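You operate a simulated robot arm through the tools that you are given. There is no shell and no other tool. Be economical: measure what you need, move in short steps, check, and stop when the job is done.

You run a simulated robot arm. Do the job below in one go: nothing can be reset, and whatever is moved stays where it is left.

## Task
Try steel cylinders SIX and TWO at the magnet; seat the one it ignores in the grey block.
Fine: each stands on the yellow spot in turn; the one it pulls goes on the blue mat. Set down upright: what you pick out.
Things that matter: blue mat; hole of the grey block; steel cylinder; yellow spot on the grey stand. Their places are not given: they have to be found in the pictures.

The check looks at the end state, three seconds after you hand in, the way a careful person would. Anything else that was tipped, shoved, dropped, spilled or broken makes it a failure.

## Robot
A 6-joint arm with a fingered hand, fixed in place. Base frame: the origin is at the foot of the arm, x ahead of it, y to its left, z up. Readings come in cm, rad, newtons and seconds.
With the tool pointing down near the work surface it reaches from about 42 to 82 cm from the base axis. Its first joint turns from -2.897 to 2.897 rad. Payload 4 kg.
The tool frame sits at the grasp point between the pads (the TCP): z along the fingers, y along the line on which they close. The tips reach 2 cm beyond it. Largest opening 14 cm; the body of the gripper starts 5.4 cm behind the TCP. The gripper is a hand of 3 fingers: y runs from the thumb to the fingers, the wrist lies at [0, 0, -21.5] in the tool frame, and closing takes about 1.5 s.
Orientation is told as [roll, pitch, yaw] about the base's x, y, z axes, in that order, counted from this pose: with the fingers straight down and closing along the base's y, the tool's x points along the base's -x, its y along +y and its z along -z.

## Interface
- The arm moves only by the tool arm_command. Its argument "rows" is a list that holds one entry, the list of rows, each a list of 6 numbers: the turn, a rotation vector about the tool's x, y, z in degrees, then the shift along the tool's x, y, z in cm. In form: [[[rx, ry, rz, x, y, z], ...]]. A call has 1 to 10 rows; each row is the pose to reach, as a shift and turn from the pose commanded when the call began, along the tool's axes at that moment. "grip" is the opening, from 0 (shut) to 1 (fully open), set as the call begins (left out, the last holds). Rows are played at 5 a second. More than 5 cm and 0.15 rad between two rows, or a gripper value outside its range, and nothing of the call is played. A pose out of reach is approached as far as the arm can. The call stops where the force on the tool passes 40 N (or 10 N more than at its start, if that is more) or the arm is blocked; 0.2 s more then pass. The fingers move at their own pace (about 4.5 cm/s each) and stop on an object; they squeeze with about 30 N. The grip force told is the motor's: it shows also when the fingers shut on nothing. Time passes only in rows, and 0.2 s behind the last, so rows that repeat a pose let the fingers close. The reply holds the time, the measured pose of the TCP, the force on the tool along the base axes, the opening and the grip force, in the units named above and with some noise, with the torque about the TCP (base axes, N m) and any sound that the robot's microphone picked up.
- Cameras (640 x 400 px; columns grow to the right, rows downward): "scene" is fixed at [5.67, -64.39, 154.31]; the picture's right is [0.64, -0.77, 0.00], its down [-0.58, -0.48, -0.66] and it looks along [0.51, 0.42, -0.75] (base axes); focal length 354 px, centre (320, 200). "wrist" rides on the gripper at [7.4, -4.3, -7.9] in the tool frame; the picture's right is [0.50, 0.87, 0.00], its down [-0.59, 0.34, -0.73] and it looks along [-0.64, 0.37, 0.68] (tool axes); focal length 275 px, centre (320, 200).
- capture(camera): a new picture of that camera. No time passes.
- move_column(by): slides the trunk up (or, below 0, down) by that many cm; the arm rides with it, the base frame stays. It gives what a move gives, with no picture.
- set_fingers(finger1, finger2, thumb_bend): sets how far each is bent, from 0 (flat) to 1 (curled in); at 0.3 the hand is open as for a grip, at 0.7 the pads meet at the TCP. One left out holds its place. A second passes; each finger stops where it meets its share of the squeeze, and holds until it gets a number again. A gripper value or a shape takes the hand back. It gives what a move gives, with no picture; readings hold the bend of each and the force on the fingers (four entries, about 0 where the hand has none), thumb and palm.
- grasp_type(shape): the hand has 3 fingers and takes this shape, open, in about a second: jaw (thumb against the fingers, like two jaws); tri (thumb and two fingers); tip (a fingertip pinch); poke (one finger out to press); point (the index stretched); flat (the hand flat); cup (the hand cupped); fist (a fist). The gripper value then closes the fingers along that shape, each until it touches; the sizes above hold for jaw. It gives what a move gives, with no picture.
- pixel_to_xyz(camera, pixels): there is no depth. For up to 12 entries [column, row, z] of the newest picture of that camera ("zoom" is the newest enlarged one), the place [x, y] in the base frame at which the ray of that pixel passes the height z, good to about 0.2 cm, but the place of the scene camera against the robot may be out by one fixed shift of up to 1.8 cm in any direction. No time passes.
- inspect(camera, box): a new picture of the part [left, top, right, bottom] of that camera's present view, enlarged. No time passes.
- job_done(): hands the job in; it is judged then, once.

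Work in short steps. Measure before you move; look again where a grasp or a placing could have gone wrong, and mend it. You have 80 turns and 46 pictures in all, those below and enlarged ones among them. Open the gripper and draw the arm clear of the work before you hand the job in, unless the task says otherwise; then end with one line.

The tools are called as name(argument=value, ...) on one line, values as JSON. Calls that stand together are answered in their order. arm_command: Moves the arm, as the interface text tells. Its arguments: {"type":"object","properties":{"rows":{"type":"array","items":{"type":"array","items":{"type":"array","items":{"type":"number"}}}},"grip":{"type":"number"}},"required":["rows"]} The other tools are called the same way: move_column (by) slides the trunk up or down; grasp_type (shape) gives the hand a shape; set_fingers (finger1, finger2, thumb_bend) moves the fingers one by one; capture (camera) takes a picture; pixel_to_xyz (camera, pixels) gives the place at which the rays of pixels pass given heights; inspect (camera, box) takes an enlarged picture of a part of a camera's view; job_done () hands the job in.

At the start:

```text
time_s: 0.0
tcp_pos: [45.91, -15.8, 111.38]
ee_rot: [0.0, -0.001, 0.0]
ft_force: [0.1, 0.9, -1.4]
torque: [0.01, 0.0, -0.01]
grip_width: 14.0
finger_force: 0.0
shape: jaw
bend: [0.3, 0.3, 0.3]
finger forces: [0.1, 0.0, 0.0, 0.0, 0.1, 0.0]
trunk travel left (down, up): [-10.0, 49.0]
```

scene: 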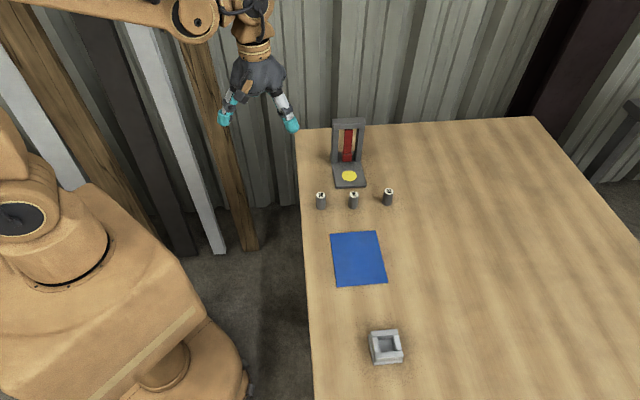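
wrist: 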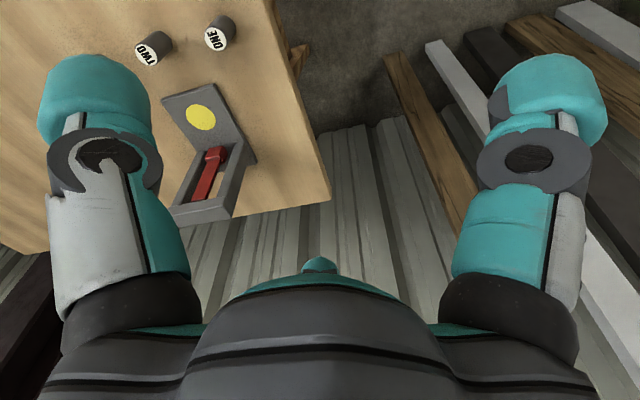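

The scene shows three cylinders near (321,200), (353,200), (388,197), the stand with the yellow spot at (349,176), the mat at (358,258) and the block at (386,347). I enlarge these to read labels.

inspect(camera="scene", box=[300, 110, 420, 220])

inspect(camera="scene", box=[320, 300, 450, 380])

```text
3.64 times, centred on (360, 165) of scene
```

zoom: 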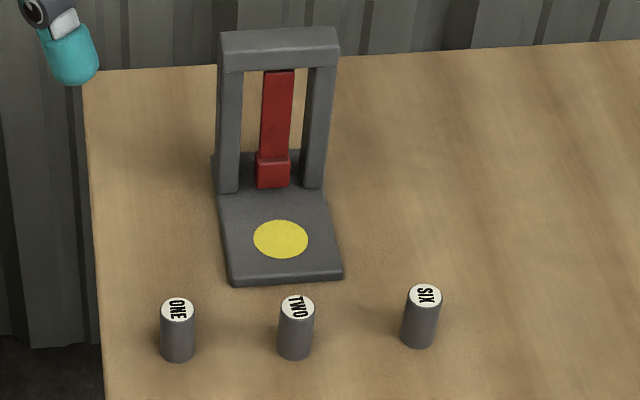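

```text
4.92 times, centred on (385, 340) of scene
```

zoom: 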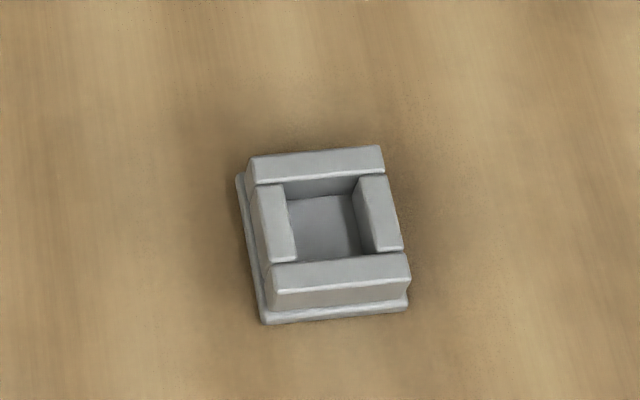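

Labels read ONE, TWO, SIX from left to right. I compare rays from both cameras at several heights to find the table height.

pixel_to_xyz(camera="scene", pixels=[[353.7, 194.1, 40], [353.7, 194.1, 60], [353.7, 194.1, 80], [349.3, 175.7, 40], [349.3, 175.7, 60], [349.3, 175.7, 80]])

pixel_to_xyz(camera="wrist", pixels=[[147, 51, 40], [147, 51, 60], [147, 51, 80], [201, 117, 40], [201, 117, 60], [201, 117, 80]])

```text
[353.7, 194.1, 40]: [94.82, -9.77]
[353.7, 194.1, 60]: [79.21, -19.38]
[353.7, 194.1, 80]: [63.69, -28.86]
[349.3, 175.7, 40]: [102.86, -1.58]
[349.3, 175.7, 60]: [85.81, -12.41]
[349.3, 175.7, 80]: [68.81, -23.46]
```

```text
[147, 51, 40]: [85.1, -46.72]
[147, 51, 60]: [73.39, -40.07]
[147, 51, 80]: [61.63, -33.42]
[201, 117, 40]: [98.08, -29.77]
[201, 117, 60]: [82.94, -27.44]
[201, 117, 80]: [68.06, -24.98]
```

Rough triangulation: spot near (66.5,-25) at z≈82, TWO's top near z≈86. I shift the hand back and to the right so that the wrist camera sees all the cylinders and the stand.

arm_command(rows=[[[0, 0, 0, 1.6, -4.3, 0], [0, 0, 0, 3.2, -8.6, 0], [0, 0, 0, 4.8, -12.9, 0], [0, 0, 0, 6.4, -17.2, 0], [0, 0, 0, 8, -21.5, 0], [0, 0, 0, 9.6, -25.8, 0]]])

capture(camera="wrist")

```text
time_s: 1.4
tcp_pos: [36.24, -41.74, 111.51]
ee_rot: [0.001, 0.0, 0.0]
ft_force: [-0.2, -0.4, 0.1]
torque: [-0.02, 0.0, -0.01]
grip_width: 13.99
finger_force: 0.1
shape: jaw
bend: [0.3, 0.3, 0.3]
finger forces: [0.1, 0.0, 0.1, 0.0, 0.0, 0.0]
trunk travel left (down, up): [-10.0, 49.0]
```

```text
41 pictures are left
```

wrist: 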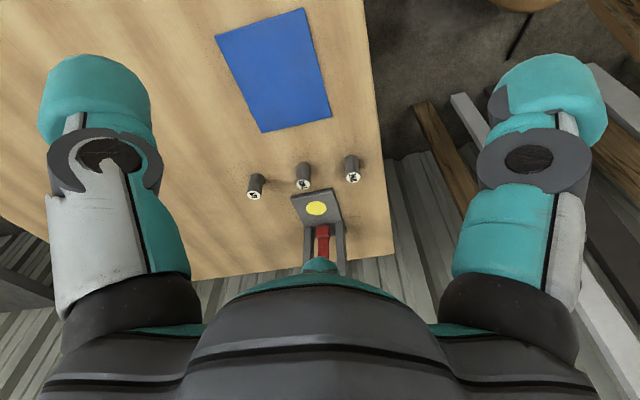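

The spot is at (316,208), tops of SIX (253,195), TWO (303,185), ONE (353,177). I intersect these with the earlier wrist rays, and enlarge.

pixel_to_xyz(camera="wrist", pixels=[[316, 208, 70], [316, 208, 75], [316, 208, 80], [303, 185, 75], [303, 185, 80], [303, 185, 85]])

inspect(camera="wrist", box=[220, 140, 400, 252])

```text
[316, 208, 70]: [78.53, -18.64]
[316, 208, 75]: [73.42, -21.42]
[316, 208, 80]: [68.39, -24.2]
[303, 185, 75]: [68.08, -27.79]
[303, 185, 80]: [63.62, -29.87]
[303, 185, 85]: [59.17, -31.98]
```

```text
3.56 times, centred on (310, 196) of wrist
```

zoom: 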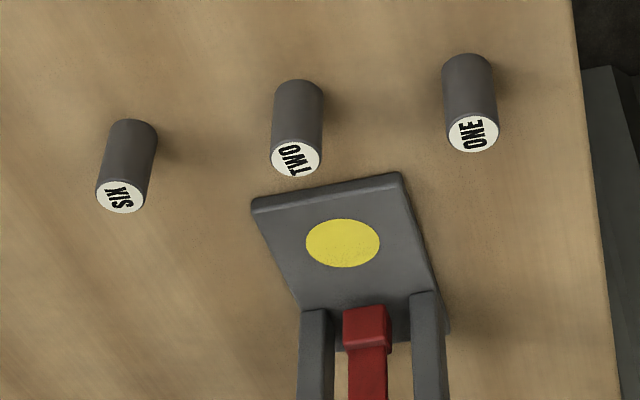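

Triangulation puts the spot at z≈81.2 near (67.2,-24.9), and TWO's top at z≈85. I measure everything in the zoom with those heights.

pixel_to_xyz(camera="zoom", pixels=[[120, 196, 85], [296, 158, 85], [473, 133, 85], [96, 192, 85], [145, 198, 85], [132, 132, 80], [296, 92, 80], [466, 66, 80], [343, 243, 81.2], [252, 204, 81.2], [398, 174, 81.2], [437, 290, 81.2]])

pixel_to_xyz(camera="scene", pixels=[[331, 234, 80], [377, 231, 80], [386, 283, 80], [337, 286, 80], [349.3, 175.7, 81.2], [353.7, 194.1, 85], [386, 347, 83], [386, 347, 80]])

```text
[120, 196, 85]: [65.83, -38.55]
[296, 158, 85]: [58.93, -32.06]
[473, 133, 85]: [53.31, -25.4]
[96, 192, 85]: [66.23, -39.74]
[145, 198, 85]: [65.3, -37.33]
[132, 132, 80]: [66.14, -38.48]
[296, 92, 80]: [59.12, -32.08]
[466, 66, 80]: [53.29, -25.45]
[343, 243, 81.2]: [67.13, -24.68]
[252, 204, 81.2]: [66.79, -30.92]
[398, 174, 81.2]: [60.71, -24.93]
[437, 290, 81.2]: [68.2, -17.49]
```

```text
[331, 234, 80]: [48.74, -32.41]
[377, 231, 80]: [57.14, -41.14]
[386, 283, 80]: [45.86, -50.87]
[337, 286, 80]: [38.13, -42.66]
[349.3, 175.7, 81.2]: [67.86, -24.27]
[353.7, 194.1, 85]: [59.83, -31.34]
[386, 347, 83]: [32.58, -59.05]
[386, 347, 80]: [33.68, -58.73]
```

The table is z≈80, cylinders are ≈2.6 cm wide and 5 cm tall; SIX (65.9,-38.5), TWO (59.0,-32.1), ONE (53.3,-25.4); the scene camera is out by about (+0.8,+0.6). Now I measure the magnet frame's height and look at the hand itself and the block.

inspect(camera="scene", box=[160, 0, 380, 200])

pixel_to_xyz(camera="scene", pixels=[[334.4, 162.5, 81.2], [360, 161.6, 81.2], [349, 128.5, 90], [349, 128.5, 95], [349, 128.5, 100], [349, 161.5, 81.2], [349, 161.5, 83], [349, 119, 95], [349, 119, 100]])

```text
2.00 times, centred on (270, 100) of scene
```

zoom: 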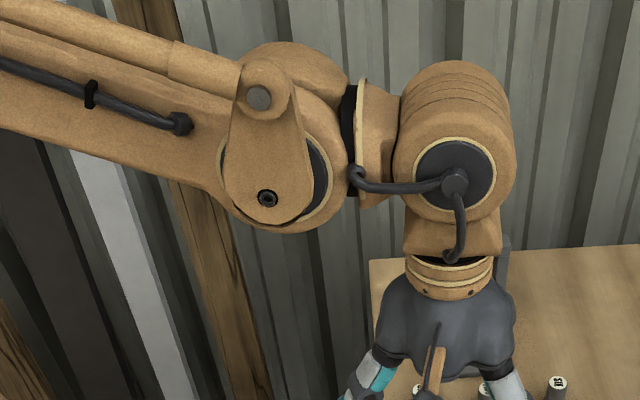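

```text
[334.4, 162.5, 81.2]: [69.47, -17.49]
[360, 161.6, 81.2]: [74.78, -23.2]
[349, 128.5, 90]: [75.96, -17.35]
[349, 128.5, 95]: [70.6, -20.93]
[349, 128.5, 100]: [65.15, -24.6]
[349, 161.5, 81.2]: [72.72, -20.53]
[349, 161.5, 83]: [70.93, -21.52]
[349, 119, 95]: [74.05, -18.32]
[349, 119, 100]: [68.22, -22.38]
```

The frame is ≈13.7 cm tall and starts 5.6 cm behind the spot, its axis turned 45°. So I grasp with yaw 45° (closing parallel to the cylinder row), leaning the hand 20° back from the frame. First I yaw and move above TWO.

arm_command(rows=[[[0, 0, -6.43, -3.25, 1.38, 1.64], [0, 0, -12.86, -6.5, 2.76, 3.29], [0, 0, -19.29, -9.75, 4.14, 4.93], [0, 0, -25.7, -13.0, 5.53, 6.57], [0, 0, -32.1, -16.26, 6.91, 8.2], [0, 0, -38.6, -19.5, 8.29, 9.86], [0, 0, -45, -22.76, 9.67, 11.5]]], grip=0.5)

```text
time_s: 3.0
tcp_pos: [59.13, -31.95, 99.89]
ee_rot: [0.0, 0.002, 0.788]
ft_force: [-0.5, 0.3, 0.3]
torque: [0.01, 0.03, 0.0]
grip_width: 7.04
finger_force: 0.0
shape: jaw
bend: [0.34, 0.34, 0.33]
finger forces: [0.0, 0.0, 0.0, 0.0, 0.1, 0.0]
trunk travel left (down, up): [-10.0, 49.0]
```

Yaw is right (0.788) and the opening is 7 cm. Now I tilt the hand 20° and look from both cameras.

arm_command(rows=[[[0, -7, 0, 0, 0, 0], [0, -14, 0, 0, 0, 0], [0, -20, 0, 0, 0, 0]]])

inspect(camera="scene", box=[240, 80, 440, 220])

capture(camera="wrist")

```text
time_s: 3.8
tcp_pos: [59.15, -32.0, 100.0]
ee_rot: [0.0, -0.351, 0.787]
ft_force: [0.1, -0.2, -0.3]
torque: [0.0, 0.01, -0.01]
grip_width: 7.04
finger_force: 0.1
shape: jaw
bend: [0.34, 0.34, 0.33]
finger forces: [0.0, 0.0, 0.1, 0.1, 0.1, 0.0]
trunk travel left (down, up): [-10.0, 49.0]
```

```text
2.86 times, centred on (340, 150) of scene
```

zoom: 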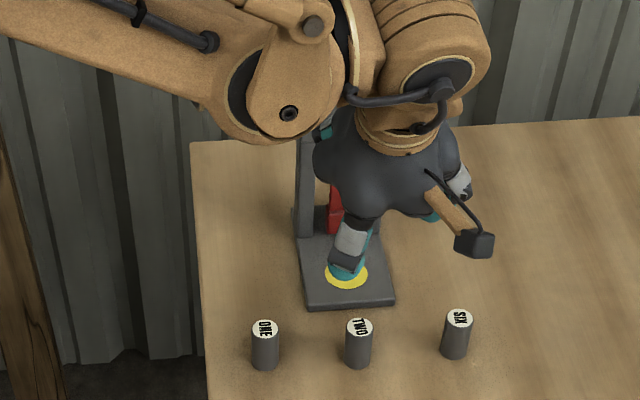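

```text
37 pictures are left
```

wrist: 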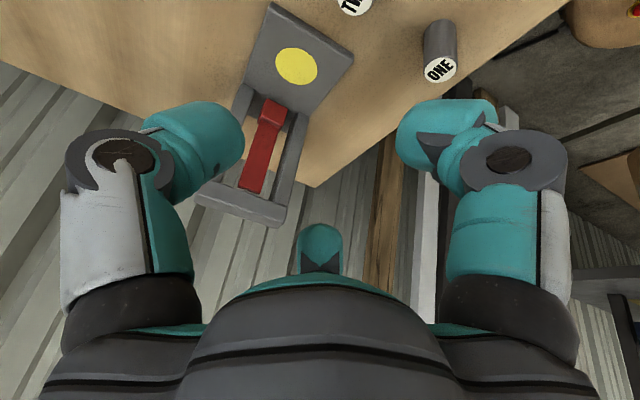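

The tilt is good (pitch -0.351). Straight down is now tool (0.342,0,0.940); I descend to z≈88 and check the alignment.

arm_command(rows=[[[0, 0, 0, 1.4, 0, 3.7], [0, 0, 0, 2.8, 0, 7.5], [0, 0, 0, 4.2, 0, 11.25]]])

inspect(camera="scene", box=[280, 120, 440, 220])

capture(camera="wrist")

```text
time_s: 4.6
tcp_pos: [59.06, -32.17, 87.81]
ee_rot: [0.0, -0.35, 0.786]
ft_force: [-1.1, -0.8, 0.5]
torque: [0.0, 0.03, 0.0]
grip_width: 7.03
finger_force: 0.0
shape: jaw
bend: [0.34, 0.34, 0.33]
finger forces: [0.1, 0.0, 0.1, 0.1, 0.0, 0.1]
trunk travel left (down, up): [-10.0, 49.0]
```

```text
4.00 times, centred on (360, 170) of scene
```

zoom: 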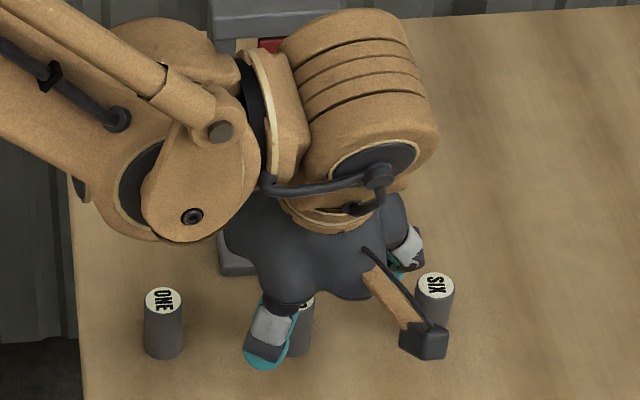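

```text
35 pictures are left
```

wrist: 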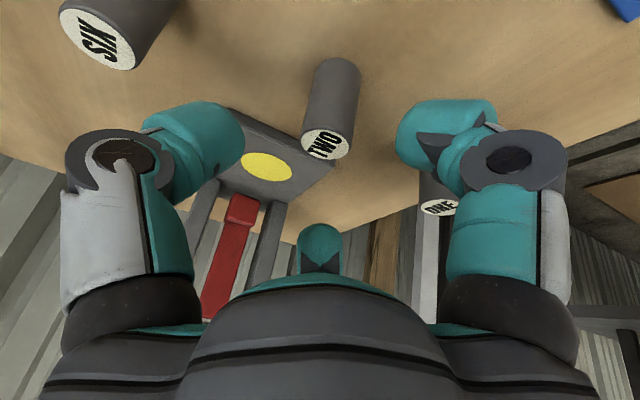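

TWO's top (328,145) is centred between the fingers, but the pictures show three fingers set radially 120° apart (one faces the frame), so a leaning grip would tip the cylinder. I go back up, straighten the hand, then turn it to yaw 75° so that the gap between two fingers faces the frame.

arm_command(rows=[[[0, 0, 0, -1.4, 0, -3.7], [0, 7, 0, -2.1, 0, -5.6], [0, 14, 0, -2.1, 0, -5.6], [0, 20, 0, -2.1, 0, -5.6]]])

arm_command(rows=[[[0, 0, -7.5, 0, 0, 0], [0, 0, -15, 0, 0, 0], [0, 0, -22.5, 0, 0, 0], [0, 0, -30, 0, 0, 0]]])

capture(camera="wrist")

inspect(camera="scene", box=[280, 100, 440, 220])

```text
time_s: 5.6
tcp_pos: [58.91, -32.09, 94.02]
ee_rot: [0.001, 0.002, 0.786]
ft_force: [-0.1, 0.5, -0.3]
torque: [0.01, -0.01, 0.01]
grip_width: 7.03
finger_force: 0.1
shape: jaw
bend: [0.34, 0.34, 0.33]
finger forces: [0.0, 0.1, 0.0, 0.0, 0.0, 0.0]
trunk travel left (down, up): [-10.0, 49.0]
```

```text
time_s: 6.6
tcp_pos: [59.03, -32.0, 93.86]
ee_rot: [0.001, 0.0, 0.916]
ft_force: [-0.6, 0.5, -0.2]
torque: [0.0, 0.01, 0.02]
grip_width: 7.04
finger_force: 0.1
shape: jaw
bend: [0.34, 0.34, 0.33]
finger forces: [0.1, 0.1, 0.1, 0.0, 0.1, 0.1]
out of reach, approached as far as the arm can: row 2, 3, 4
trunk travel left (down, up): [-10.0, 49.0]
```

```text
34 pictures are left
```

wrist: 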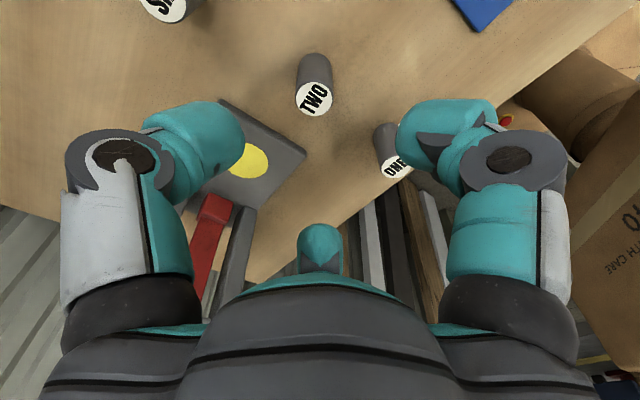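

```text
3.33 times, centred on (360, 160) of scene
```

zoom: 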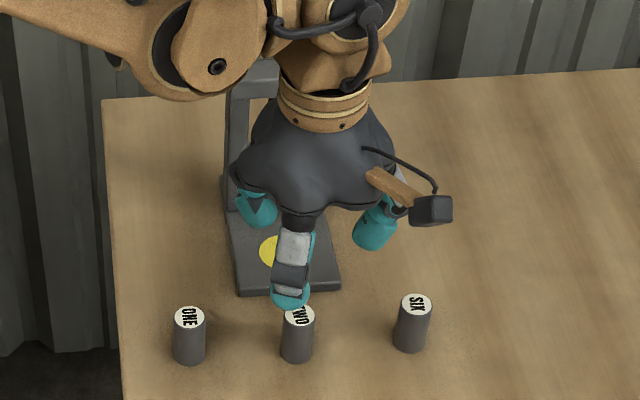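

Yaw stopped at 0.916 (a joint limit), so I use the other gap: yaw -45°, with +y facing the frame. I turn back that way.

arm_command(rows=[[[0, 0, 8, 0, 0, 0], [0, 0, 16, 0, 0, 0], [0, 0, 24, 0, 0, 0], [0, 0, 32, 0, 0, 0], [0, 0, 40, 0, 0, 0], [0, 0, 48, 0, 0, 0], [0, 0, 56, 0, 0, 0], [0, 0, 64, 0, 0, 0], [0, 0, 72, 0, 0, 0], [0, 0, 80, 0, 0, 0]]])

```text
time_s: 8.8
tcp_pos: [59.06, -31.99, 93.84]
ee_rot: [-0.001, -0.002, -0.481]
ft_force: [-0.2, -0.7, -0.1]
torque: [-0.01, -0.01, -0.01]
grip_width: 7.02
finger_force: 0.0
shape: jaw
bend: [0.34, 0.34, 0.33]
finger forces: [0.0, 0.0, 0.0, 0.1, 0.1, 0.0]
trunk travel left (down, up): [-10.0, 49.0]
```

Yaw is -0.481; I turn 17.4° more and look.

arm_command(rows=[[[0, 0, 6, 0, 0, 0], [0, 0, 12, 0, 0, 0], [0, 0, 17.4, 0, 0, 0]]])

capture(camera="wrist")

inspect(camera="scene", box=[280, 100, 440, 220])

```text
time_s: 9.6
tcp_pos: [59.09, -31.97, 93.85]
ee_rot: [-0.001, 0.002, -0.785]
ft_force: [0.2, 0.7, 0.6]
torque: [-0.01, 0.0, 0.0]
grip_width: 7.06
finger_force: 0.1
shape: jaw
bend: [0.34, 0.34, 0.33]
finger forces: [0.1, 0.1, 0.1, 0.1, 0.0, 0.0]
trunk travel left (down, up): [-10.0, 49.0]
```

```text
32 pictures are left
```

wrist: 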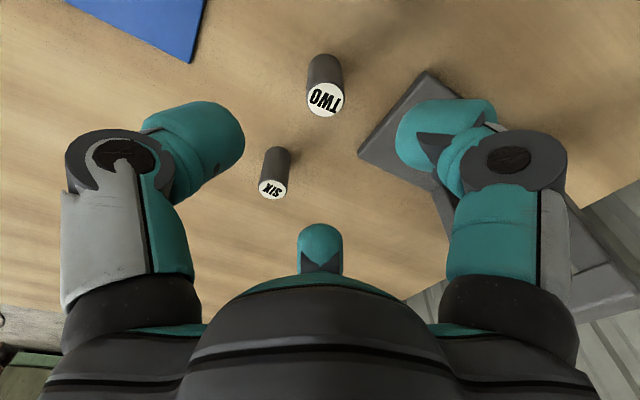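

```text
3.33 times, centred on (360, 160) of scene
```

zoom: 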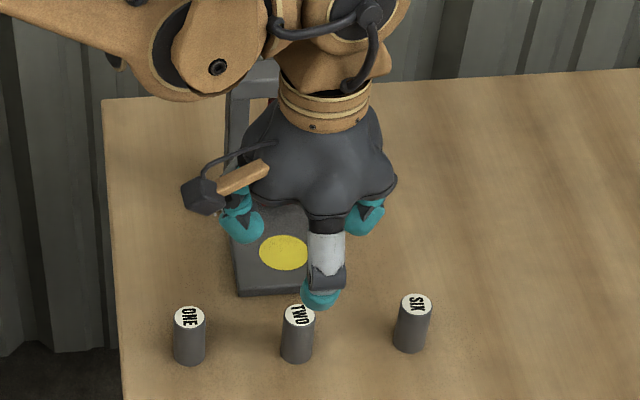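

Now the gap between the two fingers faces the frame. I refine TWO's place with its top at (325,101) and SIX at (272,190).

pixel_to_xyz(camera="wrist", pixels=[[325, 101, 85], [272, 190, 85], [325, 65, 80], [277, 156, 80]])

```text
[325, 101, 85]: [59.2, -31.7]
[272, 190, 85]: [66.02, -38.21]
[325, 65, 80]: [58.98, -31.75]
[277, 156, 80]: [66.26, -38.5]
```

TWO is at about (59.1,-31.8), right under the hand. I lower 9.4 cm to z≈84.4.

arm_command(rows=[[[0, 0, 0, 0, 0.05, 3.5], [0, 0, 0, 0, 0.1, 7], [0, 0, 0, 0, 0.1, 9.4]]])

capture(camera="wrist")

```text
time_s: 10.4
tcp_pos: [59.09, -31.87, 84.45]
ee_rot: [0.0, 0.0, -0.785]
ft_force: [0.2, -0.9, -0.2]
torque: [-0.02, 0.02, -0.01]
grip_width: 7.04
finger_force: 0.0
shape: jaw
bend: [0.34, 0.34, 0.33]
finger forces: [0.0, 0.1, 0.0, 0.0, 0.0, 0.0]
trunk travel left (down, up): [-10.0, 49.0]
```

```text
30 pictures are left
```

wrist: 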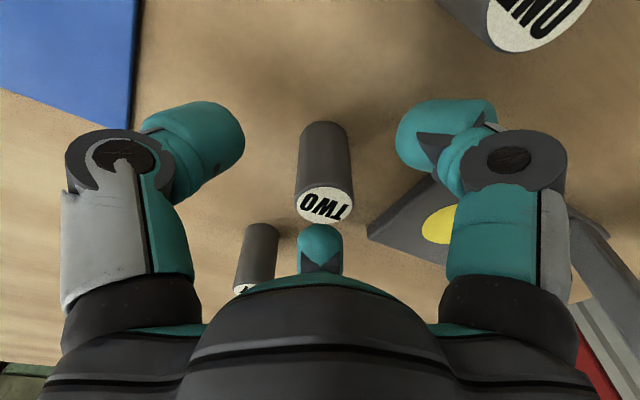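

TWO stands centred between the fingers (top at 325,205). I close the hand and let 2 s pass.

arm_command(rows=[[[0, 0, 0, 0, 0, 0], [0, 0, 0, 0, 0, 0], [0, 0, 0, 0, 0, 0], [0, 0, 0, 0, 0, 0], [0, 0, 0, 0, 0, 0], [0, 0, 0, 0, 0, 0], [0, 0, 0, 0, 0, 0], [0, 0, 0, 0, 0, 0], [0, 0, 0, 0, 0, 0]]], grip=0)

capture(camera="wrist")

```text
time_s: 12.4
tcp_pos: [59.25, -31.83, 84.57]
ee_rot: [-0.002, 0.0, -0.784]
ft_force: [-0.4, 0.0, 0.7]
torque: [0.0, -0.01, -0.02]
grip_width: 1.96
finger_force: 30.1
shape: jaw
bend: [0.95, 0.95, 0.54]
finger forces: [25.8, 26.3, 0.0, 0.1, 25.9, 0.0]
trunk travel left (down, up): [-10.0, 49.0]
```

```text
29 pictures are left
```

wrist: 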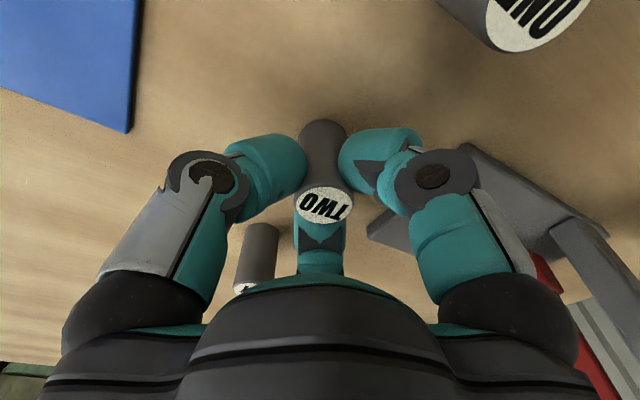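

TWO is gripped on all three sides (26 N each). I lift 7 cm, then move toward the spot at (67.1,-24.75) at a height where the palm is above the frame.

arm_command(rows=[[[0, 0, 0, 0, 0, -2], [0, 0, 0, 0, 0, -5], [0, 0, 0, 0, 0, -7], [0, 0, 0, -0.1, 2, -7], [0, 0, 0, -0.3, 5, -7], [0, 0, 0, -0.5, 8, -7], [0, 0, 0, -0.67, 10.7, -7]]])

capture(camera="wrist")

inspect(camera="scene", box=[280, 100, 440, 220])

```text
time_s: 14.0
tcp_pos: [67.09, -24.78, 91.55]
ee_rot: [0.001, -0.001, -0.784]
ft_force: [0.3, 0.0, -1.9]
torque: [0.01, 0.01, 0.0]
grip_width: 1.97
finger_force: 30.4
shape: jaw
bend: [0.95, 0.95, 0.54]
finger forces: [25.7, 26.3, 0.0, 0.0, 26.1, 0.0]
trunk travel left (down, up): [-10.0, 49.0]
```

```text
28 pictures are left
```

wrist: 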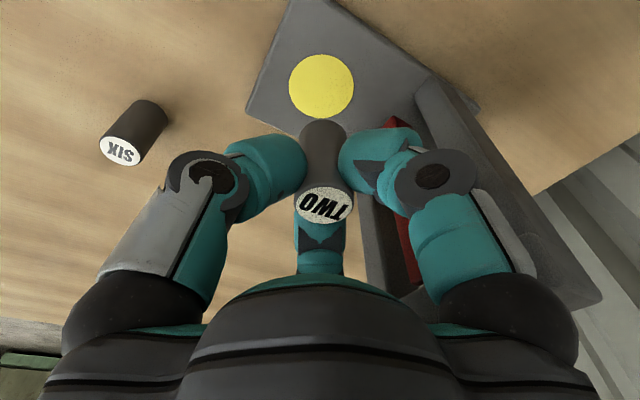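

```text
3.33 times, centred on (360, 160) of scene
```

zoom: 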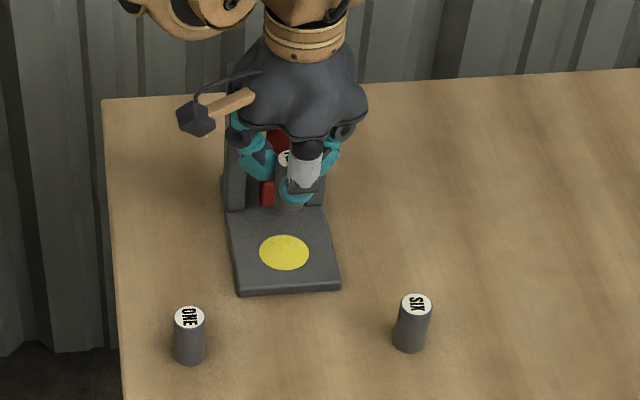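

The spot is seen at (321,86) in the wrist view, exactly below the cylinder. I check its coordinates and the plate's near corners.

pixel_to_xyz(camera="wrist", pixels=[[321, 86, 81.2], [321, 86, 80.8], [289, 86, 81.2], [354, 86, 81.2], [321, 54, 81.2], [321, 118, 81.2], [415, 85, 81.2], [425, 75, 93]])

```text
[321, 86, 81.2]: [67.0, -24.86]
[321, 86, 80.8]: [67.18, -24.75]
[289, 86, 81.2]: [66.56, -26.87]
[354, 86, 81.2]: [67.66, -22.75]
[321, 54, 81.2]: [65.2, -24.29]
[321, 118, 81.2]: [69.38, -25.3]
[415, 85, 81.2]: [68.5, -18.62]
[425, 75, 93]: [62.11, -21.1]
```

The spot (67.05,-24.8) is 4.2 cm wide and matches the TCP. I lower in small steps, first to z≈88, and check the clearance to the frame.

arm_command(rows=[[[0, 0, 0, 0, 0, 1], [0, 0, 0, 0, 0, 2], [0, 0, 0, 0, 0, 3], [0, 0, 0, 0, 0, 3.5]]])

capture(camera="wrist")

inspect(camera="scene", box=[310, 110, 390, 200])

```text
time_s: 15.0
tcp_pos: [67.14, -24.84, 87.89]
ee_rot: [0.0, 0.001, -0.784]
ft_force: [-0.3, -0.3, -0.3]
torque: [0.06, -0.04, 0.0]
grip_width: 1.96
finger_force: 29.9
shape: jaw
bend: [0.95, 0.95, 0.54]
finger forces: [25.7, 26.4, 0.0, 0.0, 26.1, 0.5]
trunk travel left (down, up): [-10.0, 49.0]
```

```text
26 pictures are left
```

wrist: 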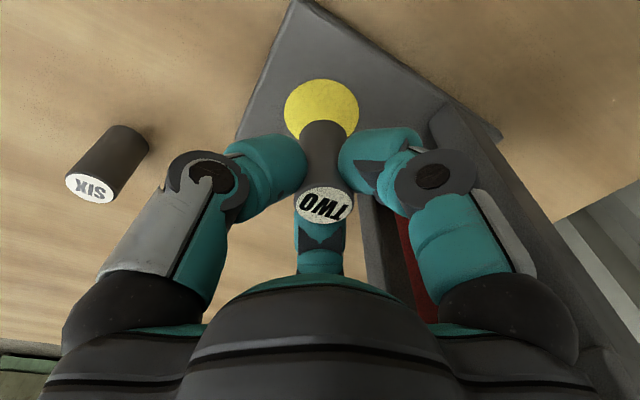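

```text
4.44 times, centred on (350, 155) of scene
```

zoom: 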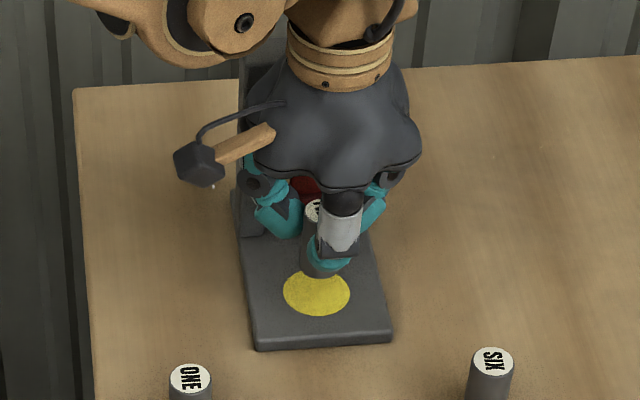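

At z=87.9 the torque rose to (0.06,-0.04) and the palm force to 0.5, a hint that the palm just touches the frame top. I rise 1.5 cm, lean the hand 8° back and draw it back 1 cm, so that the base of the cylinder is still over the spot.

arm_command(rows=[[[0, 0, 0, 0, -0.2, -1.5], [-4, 0, 0, 0, -0.6, -1.5], [-8, 0, 0, 0, -1.0, -1.5]]])

inspect(camera="scene", box=[310, 110, 390, 200])

```text
time_s: 15.8
tcp_pos: [66.43, -25.6, 89.52]
ee_rot: [0.138, 0.0, -0.783]
ft_force: [0.4, -0.2, -1.3]
torque: [-0.01, -0.04, -0.01]
grip_width: 1.96
finger_force: 30.2
shape: jaw
bend: [0.95, 0.95, 0.54]
finger forces: [25.6, 26.7, 0.1, 0.0, 26.0, 0.1]
trunk travel left (down, up): [-10.0, 49.0]
```

```text
4.44 times, centred on (350, 155) of scene
```

zoom: 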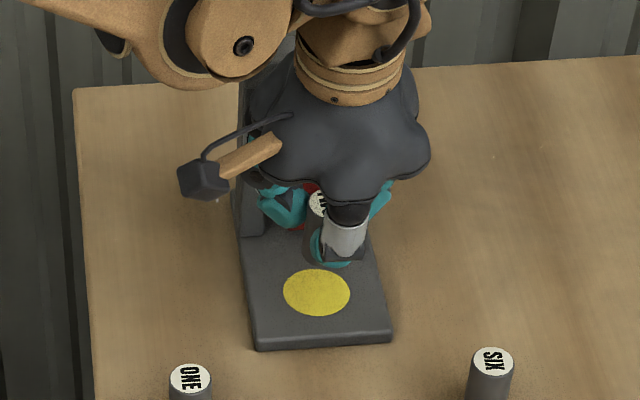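

The hand leans back from the frame. I lower 2.8 cm straight down (tool y -0.139, z 0.990 per cm) and read the forces.

arm_command(rows=[[[0, 0, 0, 0, -0.14, 1], [0, 0, 0, 0, -0.28, 2], [0, 0, 0, 0, -0.39, 2.77]]])

capture(camera="wrist")

```text
time_s: 16.6
tcp_pos: [66.46, -25.4, 86.56]
ee_rot: [0.14, 0.0, -0.783]
ft_force: [0.3, -0.2, -1.1]
torque: [-0.01, 0.0, 0.02]
grip_width: 1.99
finger_force: 29.9
shape: jaw
bend: [0.95, 0.95, 0.54]
finger forces: [25.8, 26.6, 0.0, 0.0, 25.9, 0.1]
trunk travel left (down, up): [-10.0, 49.0]
```

```text
23 pictures are left
```

wrist: 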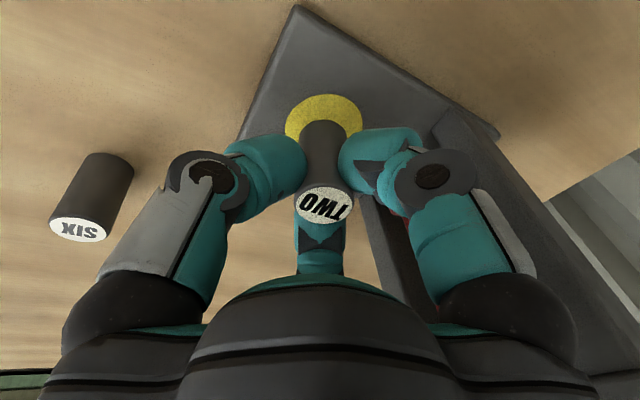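

No contact (palm 0.1, torque ≈0) and the cylinder is over the spot. I lower the last 0.8 cm in small steps.

arm_command(rows=[[[0, 0, 0, 0, -0.03, 0.2], [0, 0, 0, 0, -0.06, 0.4], [0, 0, 0, 0, -0.08, 0.55], [0, 0, 0, 0, -0.1, 0.7]]])

```text
time_s: 17.6
tcp_pos: [66.43, -25.42, 85.96]
ee_rot: [0.139, 0.0, -0.785]
ft_force: [1.0, 0.3, -1.4]
torque: [-0.04, -0.01, 0.03]
grip_width: 1.97
finger_force: 30.5
shape: jaw
bend: [0.95, 0.95, 0.54]
finger forces: [25.7, 26.6, 0.0, 0.1, 26.0, 0.0]
trunk travel left (down, up): [-10.0, 49.0]
```

Still no clear contact; I go down another 0.3 cm.

arm_command(rows=[[[0, 0, 0, 0, -0.01, 0.1], [0, 0, 0, 0, -0.03, 0.2], [0, 0, 0, 0, -0.04, 0.25]]])

inspect(camera="wrist", box=[220, 70, 460, 220])

```text
time_s: 18.4
tcp_pos: [66.56, -25.57, 85.75]
ee_rot: [0.14, -0.001, -0.782]
ft_force: [0.1, -0.3, 0.1]
torque: [-0.01, 0.04, -0.03]
grip_width: 1.97
finger_force: 30.1
shape: jaw
bend: [0.95, 0.95, 0.54]
finger forces: [25.6, 26.7, 0.0, 0.0, 26.1, 0.0]
trunk travel left (down, up): [-10.0, 49.0]
```

```text
2.67 times, centred on (340, 145) of wrist
```

zoom: 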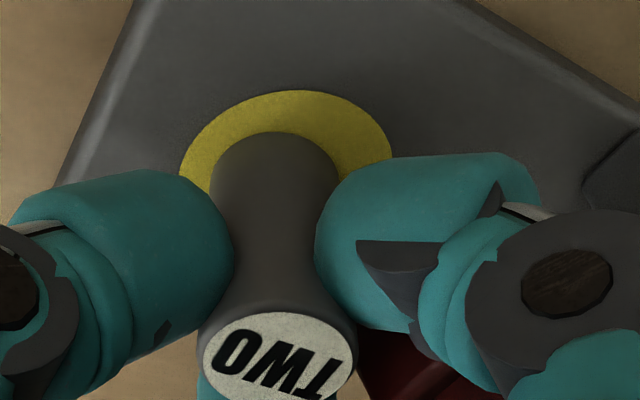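

The base is just above and inside the spot. I keep lowering up to 0.4 cm until the force shows contact.

arm_command(rows=[[[0, 0, 0, 0, -0.01, 0.1], [0, 0, 0, 0, -0.03, 0.2]]])

arm_command(rows=[[[0, 0, 0, 0, -0.01, 0.1], [0, 0, 0, 0, -0.02, 0.15]]])

```text
time_s: 19.0
tcp_pos: [66.41, -25.49, 85.62]
ee_rot: [0.14, 0.001, -0.784]
ft_force: [1.2, -0.3, 10.2]
torque: [-0.03, -0.07, 0.02]
grip_width: 1.98
finger_force: 29.5
shape: jaw
bend: [0.95, 0.95, 0.54]
finger forces: [27.3, 29.6, 0.1, 0.1, 28.6, 0.1]
trunk travel left (down, up): [-10.0, 49.0]
```

```text
time_s: 19.6
tcp_pos: [66.42, -25.57, 85.52]
ee_rot: [0.14, -0.002, -0.784]
ft_force: [4.5, 1.0, 24.5]
torque: [-0.06, -0.07, 0.0]
grip_width: 2.06
finger_force: 29.6
shape: jaw
bend: [0.95, 0.96, 0.54]
finger forces: [30.5, 33.7, 0.1, 0.0, 33.2, 0.1]
trunk travel left (down, up): [-10.0, 49.0]
```

Contact is made (24 N). I back off 0.1 cm and open the fingers a little so that the cylinder stands free.

arm_command(rows=[[[0, 0, 0, 0, 0.01, -0.1], [0, 0, 0, 0, 0.01, -0.1]]])

arm_command(rows=[[[0, 0, 0, 0, 0, 0], [0, 0, 0, 0, 0, 0], [0, 0, 0, 0, 0, 0], [0, 0, 0, 0, 0, 0], [0, 0, 0, 0, 0, 0], [0, 0, 0, 0, 0, 0]]], grip=0.4)

capture(camera="wrist")

inspect(camera="scene", box=[310, 110, 390, 200])

```text
time_s: 20.2
tcp_pos: [66.36, -25.42, 85.52]
ee_rot: [0.141, -0.002, -0.783]
ft_force: [2.8, 1.8, 17.4]
torque: [-0.02, -0.03, 0.04]
grip_width: 2.02
finger_force: 29.5
shape: jaw
bend: [0.95, 0.96, 0.54]
finger forces: [30.4, 32.5, 0.0, 0.1, 32.8, 0.1]
trunk travel left (down, up): [-10.0, 49.0]
```

```text
time_s: 21.6
tcp_pos: [66.41, -25.62, 85.51]
ee_rot: [0.139, -0.001, -0.785]
ft_force: [0.0, -0.5, -0.7]
torque: [0.02, 0.01, 0.0]
grip_width: 5.6
finger_force: 0.2
shape: jaw
bend: [0.38, 0.38, 0.37]
finger forces: [0.0, 0.0, 0.0, 0.1, 0.0, 0.0]
trunk travel left (down, up): [-10.0, 49.0]
```

```text
21 pictures are left
```

wrist: 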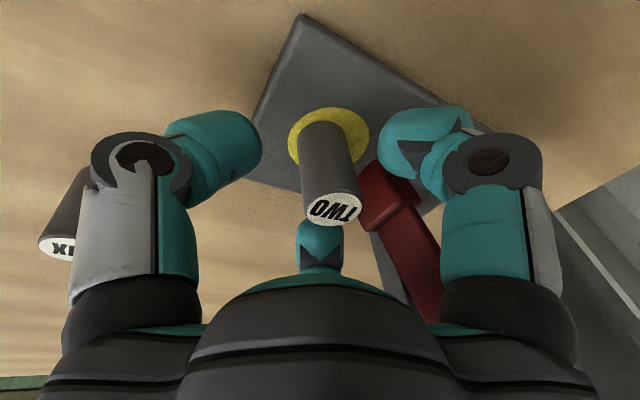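

```text
4.44 times, centred on (350, 155) of scene
```

zoom: 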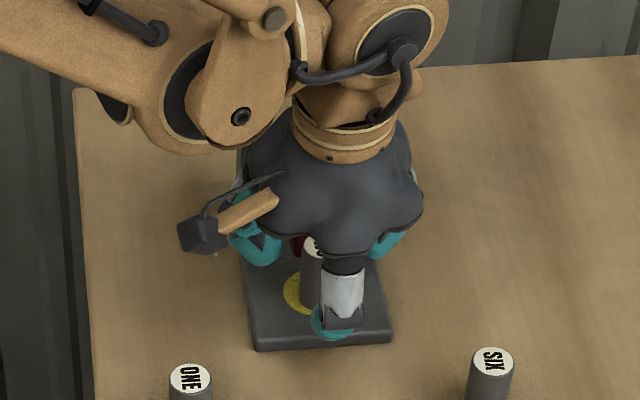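

TWO stands on the spot, and the red pendulum has swung out toward it (bob at (385,195)). I enlarge to confirm it isn't a finger holding it.

inspect(camera="wrist", box=[270, 90, 510, 330])

```text
1.67 times, centred on (390, 210) of wrist
```

zoom: 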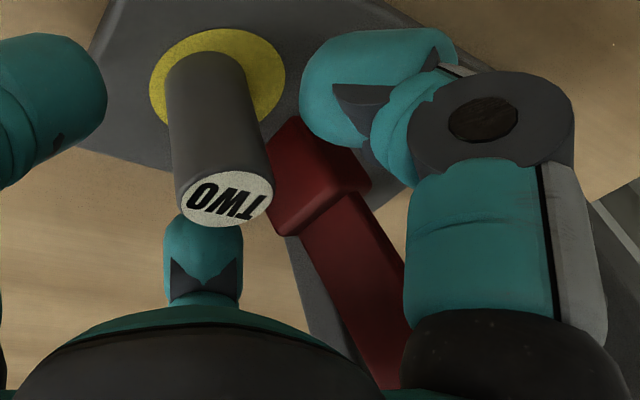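

The bob hangs against TWO between the fingers, so the magnet pulls TWO: it goes to the mat. I close the fingers again and check the grip before lifting.

arm_command(rows=[[[0, 0, 0, 0, 0, 0], [0, 0, 0, 0, 0, 0], [0, 0, 0, 0, 0, 0], [0, 0, 0, 0, 0, 0], [0, 0, 0, 0, 0, 0], [0, 0, 0, 0, 0, 0], [0, 0, 0, 0, 0, 0], [0, 0, 0, 0, 0, 0]]], grip=0)

inspect(camera="wrist", box=[220, 70, 460, 310])

```text
time_s: 23.4
tcp_pos: [66.47, -25.51, 85.36]
ee_rot: [0.14, 0.001, -0.785]
ft_force: [0.0, 0.0, 0.8]
torque: [0.01, -0.01, 0.0]
grip_width: 1.81
finger_force: 29.8
shape: jaw
bend: [0.96, 0.97, 0.58]
finger forces: [26.0, 25.1, 0.0, 0.1, 24.5, 0.0]
trunk travel left (down, up): [-10.0, 49.0]
```

```text
1.67 times, centred on (340, 190) of wrist
```

zoom: 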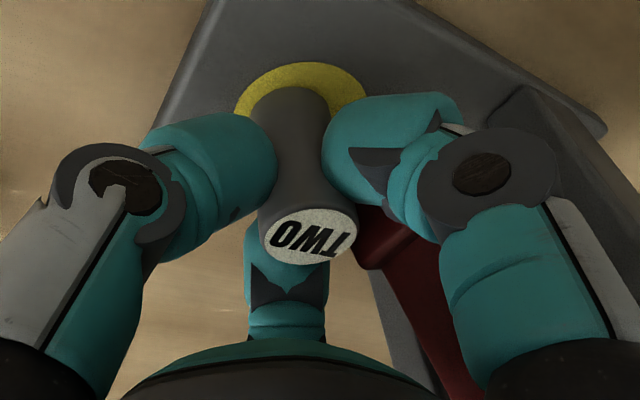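

TWO is gripped. I lift and draw it back from the magnet together, away from the frame.

arm_command(rows=[[[0, 0, 0, 0, -0.43, -0.56], [0, 0, 0, 0, -1.7, -2.26], [0, 0, 0, 0, -4.4, -4.66], [0, 0, 0, 0, -8.07, -7.2]]])

inspect(camera="scene", box=[280, 100, 440, 220])

capture(camera="wrist")

```text
time_s: 24.4
tcp_pos: [60.08, -31.99, 91.49]
ee_rot: [0.138, 0.0, -0.783]
ft_force: [0.2, -0.7, -1.4]
torque: [-0.02, 0.0, -0.03]
grip_width: 1.81
finger_force: 30.0
shape: jaw
bend: [0.96, 0.97, 0.58]
finger forces: [26.1, 25.2, 0.0, 0.0, 24.5, 0.1]
trunk travel left (down, up): [-10.0, 49.0]
```

```text
3.33 times, centred on (360, 160) of scene
```

zoom: 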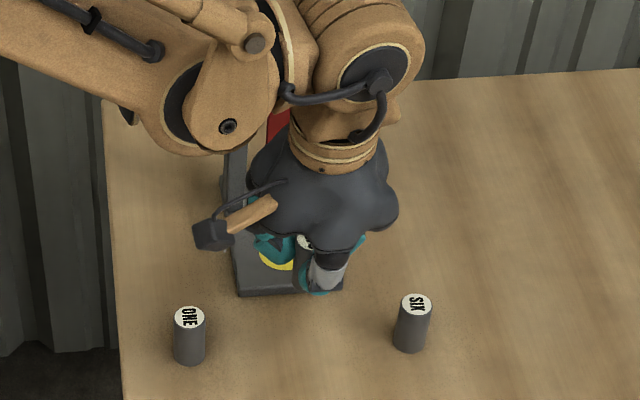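

```text
16 pictures are left
```

wrist: 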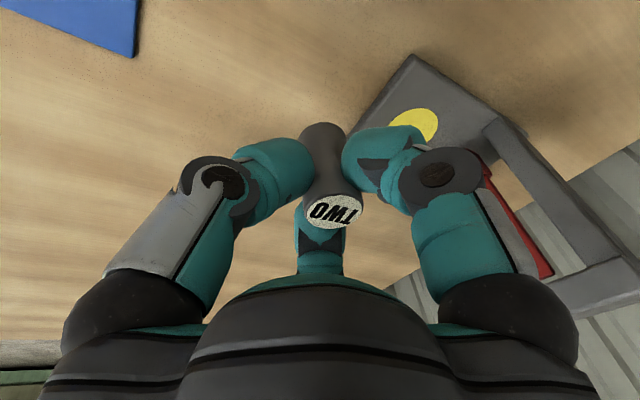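

TWO is free of the magnet. I carry it over the mat centre (47,-42) and go down to about 1.5 cm above it.

arm_command(rows=[[[0, 0, 0, 0.55, -4.04, -0.57], [0, 0, 0, 1.1, -8.08, -1.13], [0, 0, 0, 1.65, -12.1, -1.7], [0, 0, 0, 2.2, -16.17, -2.27], [0, 0, 0, 2.2, -16.7, 1.3], [0, 0, 0, 2.2, -16.94, 3.17]]])

inspect(camera="scene", box=[300, 180, 420, 300])

```text
time_s: 25.8
tcp_pos: [47.1, -41.88, 86.06]
ee_rot: [0.14, 0.0, -0.783]
ft_force: [-0.3, 0.3, -1.2]
torque: [-0.01, -0.01, -0.02]
grip_width: 1.79
finger_force: 29.6
shape: jaw
bend: [0.96, 0.97, 0.58]
finger forces: [26.0, 25.3, 0.0, 0.0, 24.3, 0.0]
trunk travel left (down, up): [-10.0, 49.0]
```

```text
3.33 times, centred on (360, 240) of scene
```

zoom: 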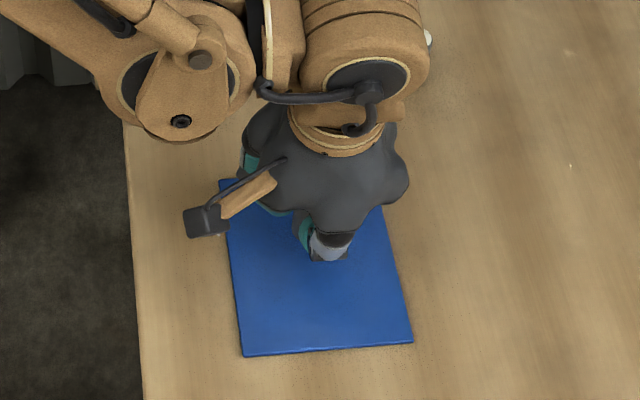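

Well over the mat. I lower the last 1.4 cm in small steps, watching for contact.

arm_command(rows=[[[0, 0, 0, 0, -0.07, 0.5], [0, 0, 0, 0, -0.14, 1.0], [0, 0, 0, 0, -0.18, 1.3], [0, 0, 0, 0, -0.2, 1.45]]])

```text
time_s: 26.8
tcp_pos: [47.02, -41.94, 84.56]
ee_rot: [0.14, 0.001, -0.783]
ft_force: [0.1, -0.5, -1.4]
torque: [0.02, 0.01, 0.02]
grip_width: 1.82
finger_force: 30.3
shape: jaw
bend: [0.96, 0.97, 0.58]
finger forces: [26.0, 25.4, 0.1, 0.1, 24.4, 0.1]
trunk travel left (down, up): [-10.0, 49.0]
```

No contact yet; a few more 0.1 cm steps.

arm_command(rows=[[[0, 0, 0, 0, -0.01, 0.1], [0, 0, 0, 0, -0.03, 0.2]]])

arm_command(rows=[[[0, 0, 0, 0, -0.01, 0.1], [0, 0, 0, 0, -0.01, 0.1]]])

```text
time_s: 27.4
tcp_pos: [46.96, -41.87, 84.31]
ee_rot: [0.139, -0.001, -0.783]
ft_force: [1.9, -2.0, 14.7]
torque: [-0.01, -0.05, 0.02]
grip_width: 1.87
finger_force: 30.1
shape: jaw
bend: [0.97, 0.97, 0.58]
finger forces: [27.9, 28.8, 0.0, 0.0, 29.6, 0.0]
trunk travel left (down, up): [-10.0, 49.0]
```

```text
time_s: 28.0
tcp_pos: [47.0, -41.87, 84.41]
ee_rot: [0.141, -0.002, -0.784]
ft_force: [5.9, -4.7, 27.6]
torque: [-0.01, -0.11, -0.04]
grip_width: 1.88
finger_force: 29.8
shape: jaw
bend: [0.97, 0.97, 0.58]
finger forces: [29.2, 32.9, 0.1, 0.0, 33.9, 0.0]
trunk travel left (down, up): [-10.0, 49.0]
```

Contact (27 N). I ease up 0.15 cm, then open to 7 cm.

arm_command(rows=[[[0, 0, 0, 0, 0.02, -0.15], [0, 0, 0, 0, 0.02, -0.15]]])

arm_command(rows=[[[0, 0, 0, 0, 0, 0], [0, 0, 0, 0, 0, 0], [0, 0, 0, 0, 0, 0], [0, 0, 0, 0, 0, 0], [0, 0, 0, 0, 0, 0], [0, 0, 0, 0, 0, 0], [0, 0, 0, 0, 0, 0]]], grip=0.5)

capture(camera="wrist")

```text
time_s: 28.6
tcp_pos: [46.91, -41.89, 84.37]
ee_rot: [0.139, -0.001, -0.784]
ft_force: [2.6, -3.3, 15.0]
torque: [-0.08, -0.1, 0.0]
grip_width: 1.92
finger_force: 30.2
shape: jaw
bend: [0.97, 0.97, 0.58]
finger forces: [29.4, 31.7, 0.1, 0.0, 32.0, 0.1]
trunk travel left (down, up): [-10.0, 49.0]
```

```text
time_s: 30.2
tcp_pos: [47.07, -41.85, 84.39]
ee_rot: [0.14, 0.0, -0.783]
ft_force: [1.1, -0.4, 0.4]
torque: [-0.01, 0.0, -0.03]
grip_width: 6.96
finger_force: 0.0
shape: jaw
bend: [0.34, 0.34, 0.33]
finger forces: [0.0, 0.0, 0.0, 0.1, 0.0, 0.0]
trunk travel left (down, up): [-10.0, 49.0]
```

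```text
14 pictures are left
```

wrist: 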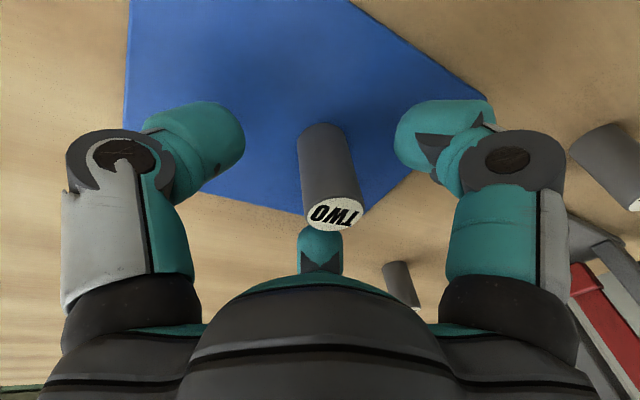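

TWO stands upright on the mat. I rise straight up 9 cm, straighten the hand, and move above SIX at (66.0,-38.4).

arm_command(rows=[[[0, 0, 0, 0, 0.28, -2], [0, 0, 0, 0, 0.83, -5.9], [0, 0, 0, 0, 1.25, -8.9], [4, 0, 0, 0, 1.25, -8.9], [8, 0, 0, 0, 1.25, -8.9]]])

arm_command(rows=[[[0, 0, 0, -2.2, 3.2, 0], [0, 0, 0, -4.4, 6.4, 0], [0, 0, 0, -6.6, 9.6, 0], [0, 0, 0, -8.8, 12.8, 0], [0, 0, 0, -10.96, 15.9, 0]]])

capture(camera="wrist")

```text
time_s: 31.4
tcp_pos: [47.02, -41.98, 93.34]
ee_rot: [-0.001, 0.002, -0.784]
ft_force: [-0.3, 0.0, -0.5]
torque: [0.01, 0.04, -0.02]
grip_width: 6.94
finger_force: 0.0
shape: jaw
bend: [0.34, 0.34, 0.33]
finger forces: [0.1, 0.0, 0.0, 0.0, 0.1, 0.0]
trunk travel left (down, up): [-10.0, 49.0]
```

```text
time_s: 32.6
tcp_pos: [66.1, -38.32, 93.23]
ee_rot: [0.002, 0.001, -0.785]
ft_force: [1.4, 0.1, 0.5]
torque: [0.03, -0.02, 0.01]
grip_width: 6.93
finger_force: 0.1
shape: jaw
bend: [0.34, 0.34, 0.33]
finger forces: [0.1, 0.0, 0.0, 0.0, 0.0, 0.0]
trunk travel left (down, up): [-10.0, 49.0]
```

```text
13 pictures are left
```

wrist: 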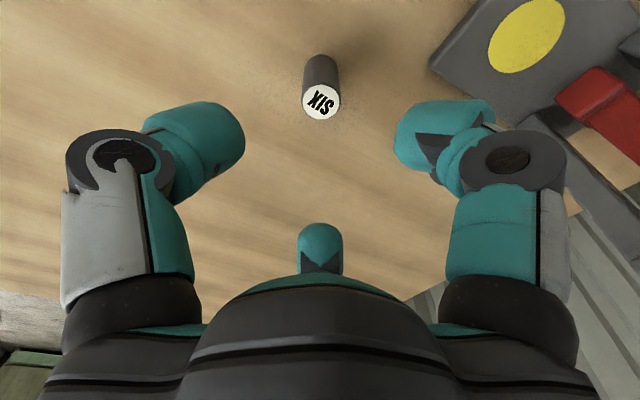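

SIX's top is at (321,102), again under the hand. I check the coordinates.

pixel_to_xyz(camera="wrist", pixels=[[321, 102, 85], [321, 67, 80]])

```text
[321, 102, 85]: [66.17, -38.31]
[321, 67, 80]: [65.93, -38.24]
```

Aligned within 0.1 cm. I lower 8.8 cm, then close.

arm_command(rows=[[[0, 0, 0, 0, 0, 3.5], [0, 0, 0, 0, 0, 7], [0, 0, 0, 0, 0, 8.8]]])

arm_command(rows=[[[0, 0, 0, 0, 0, 0], [0, 0, 0, 0, 0, 0], [0, 0, 0, 0, 0, 0], [0, 0, 0, 0, 0, 0], [0, 0, 0, 0, 0, 0], [0, 0, 0, 0, 0, 0], [0, 0, 0, 0, 0, 0], [0, 0, 0, 0, 0, 0], [0, 0, 0, 0, 0, 0]]], grip=0)

```text
time_s: 33.4
tcp_pos: [65.98, -38.35, 84.5]
ee_rot: [0.0, -0.001, -0.784]
ft_force: [-0.2, -0.7, 0.3]
torque: [-0.01, -0.01, -0.02]
grip_width: 6.97
finger_force: 0.1
shape: jaw
bend: [0.34, 0.34, 0.33]
finger forces: [0.0, 0.0, 0.0, 0.1, 0.1, 0.0]
trunk travel left (down, up): [-10.0, 49.0]
```

```text
time_s: 35.4
tcp_pos: [66.05, -38.33, 84.57]
ee_rot: [0.0, -0.001, -0.784]
ft_force: [0.3, 0.3, 0.8]
torque: [0.01, 0.0, -0.02]
grip_width: 2.04
finger_force: 29.9
shape: jaw
bend: [0.95, 0.95, 0.53]
finger forces: [26.1, 25.6, 0.1, 0.0, 26.0, 0.1]
trunk travel left (down, up): [-10.0, 49.0]
```

SIX is gripped. I lift 7 cm, move to the same approach point as before (66.43,-25.5), and lean the hand back 8°.

arm_command(rows=[[[0, 0, 0, 0, 0, -3], [0, 0, 0, 0, 0, -7], [0, 0, 0, 3, 3.2, -7], [0, 0, 0, 6, 6.4, -7], [0, 0, 0, 8.8, 9.34, -7], [-4, 0, 0, 8.8, 9.34, -7], [-8, 0, 0, 8.8, 9.34, -7]]])

```text
time_s: 37.0
tcp_pos: [66.36, -25.57, 91.53]
ee_rot: [0.139, -0.001, -0.784]
ft_force: [0.4, 0.0, -1.2]
torque: [0.01, -0.01, 0.0]
grip_width: 2.04
finger_force: 30.0
shape: jaw
bend: [0.95, 0.95, 0.53]
finger forces: [26.3, 25.5, 0.0, 0.0, 26.2, 0.1]
trunk travel left (down, up): [-10.0, 49.0]
```

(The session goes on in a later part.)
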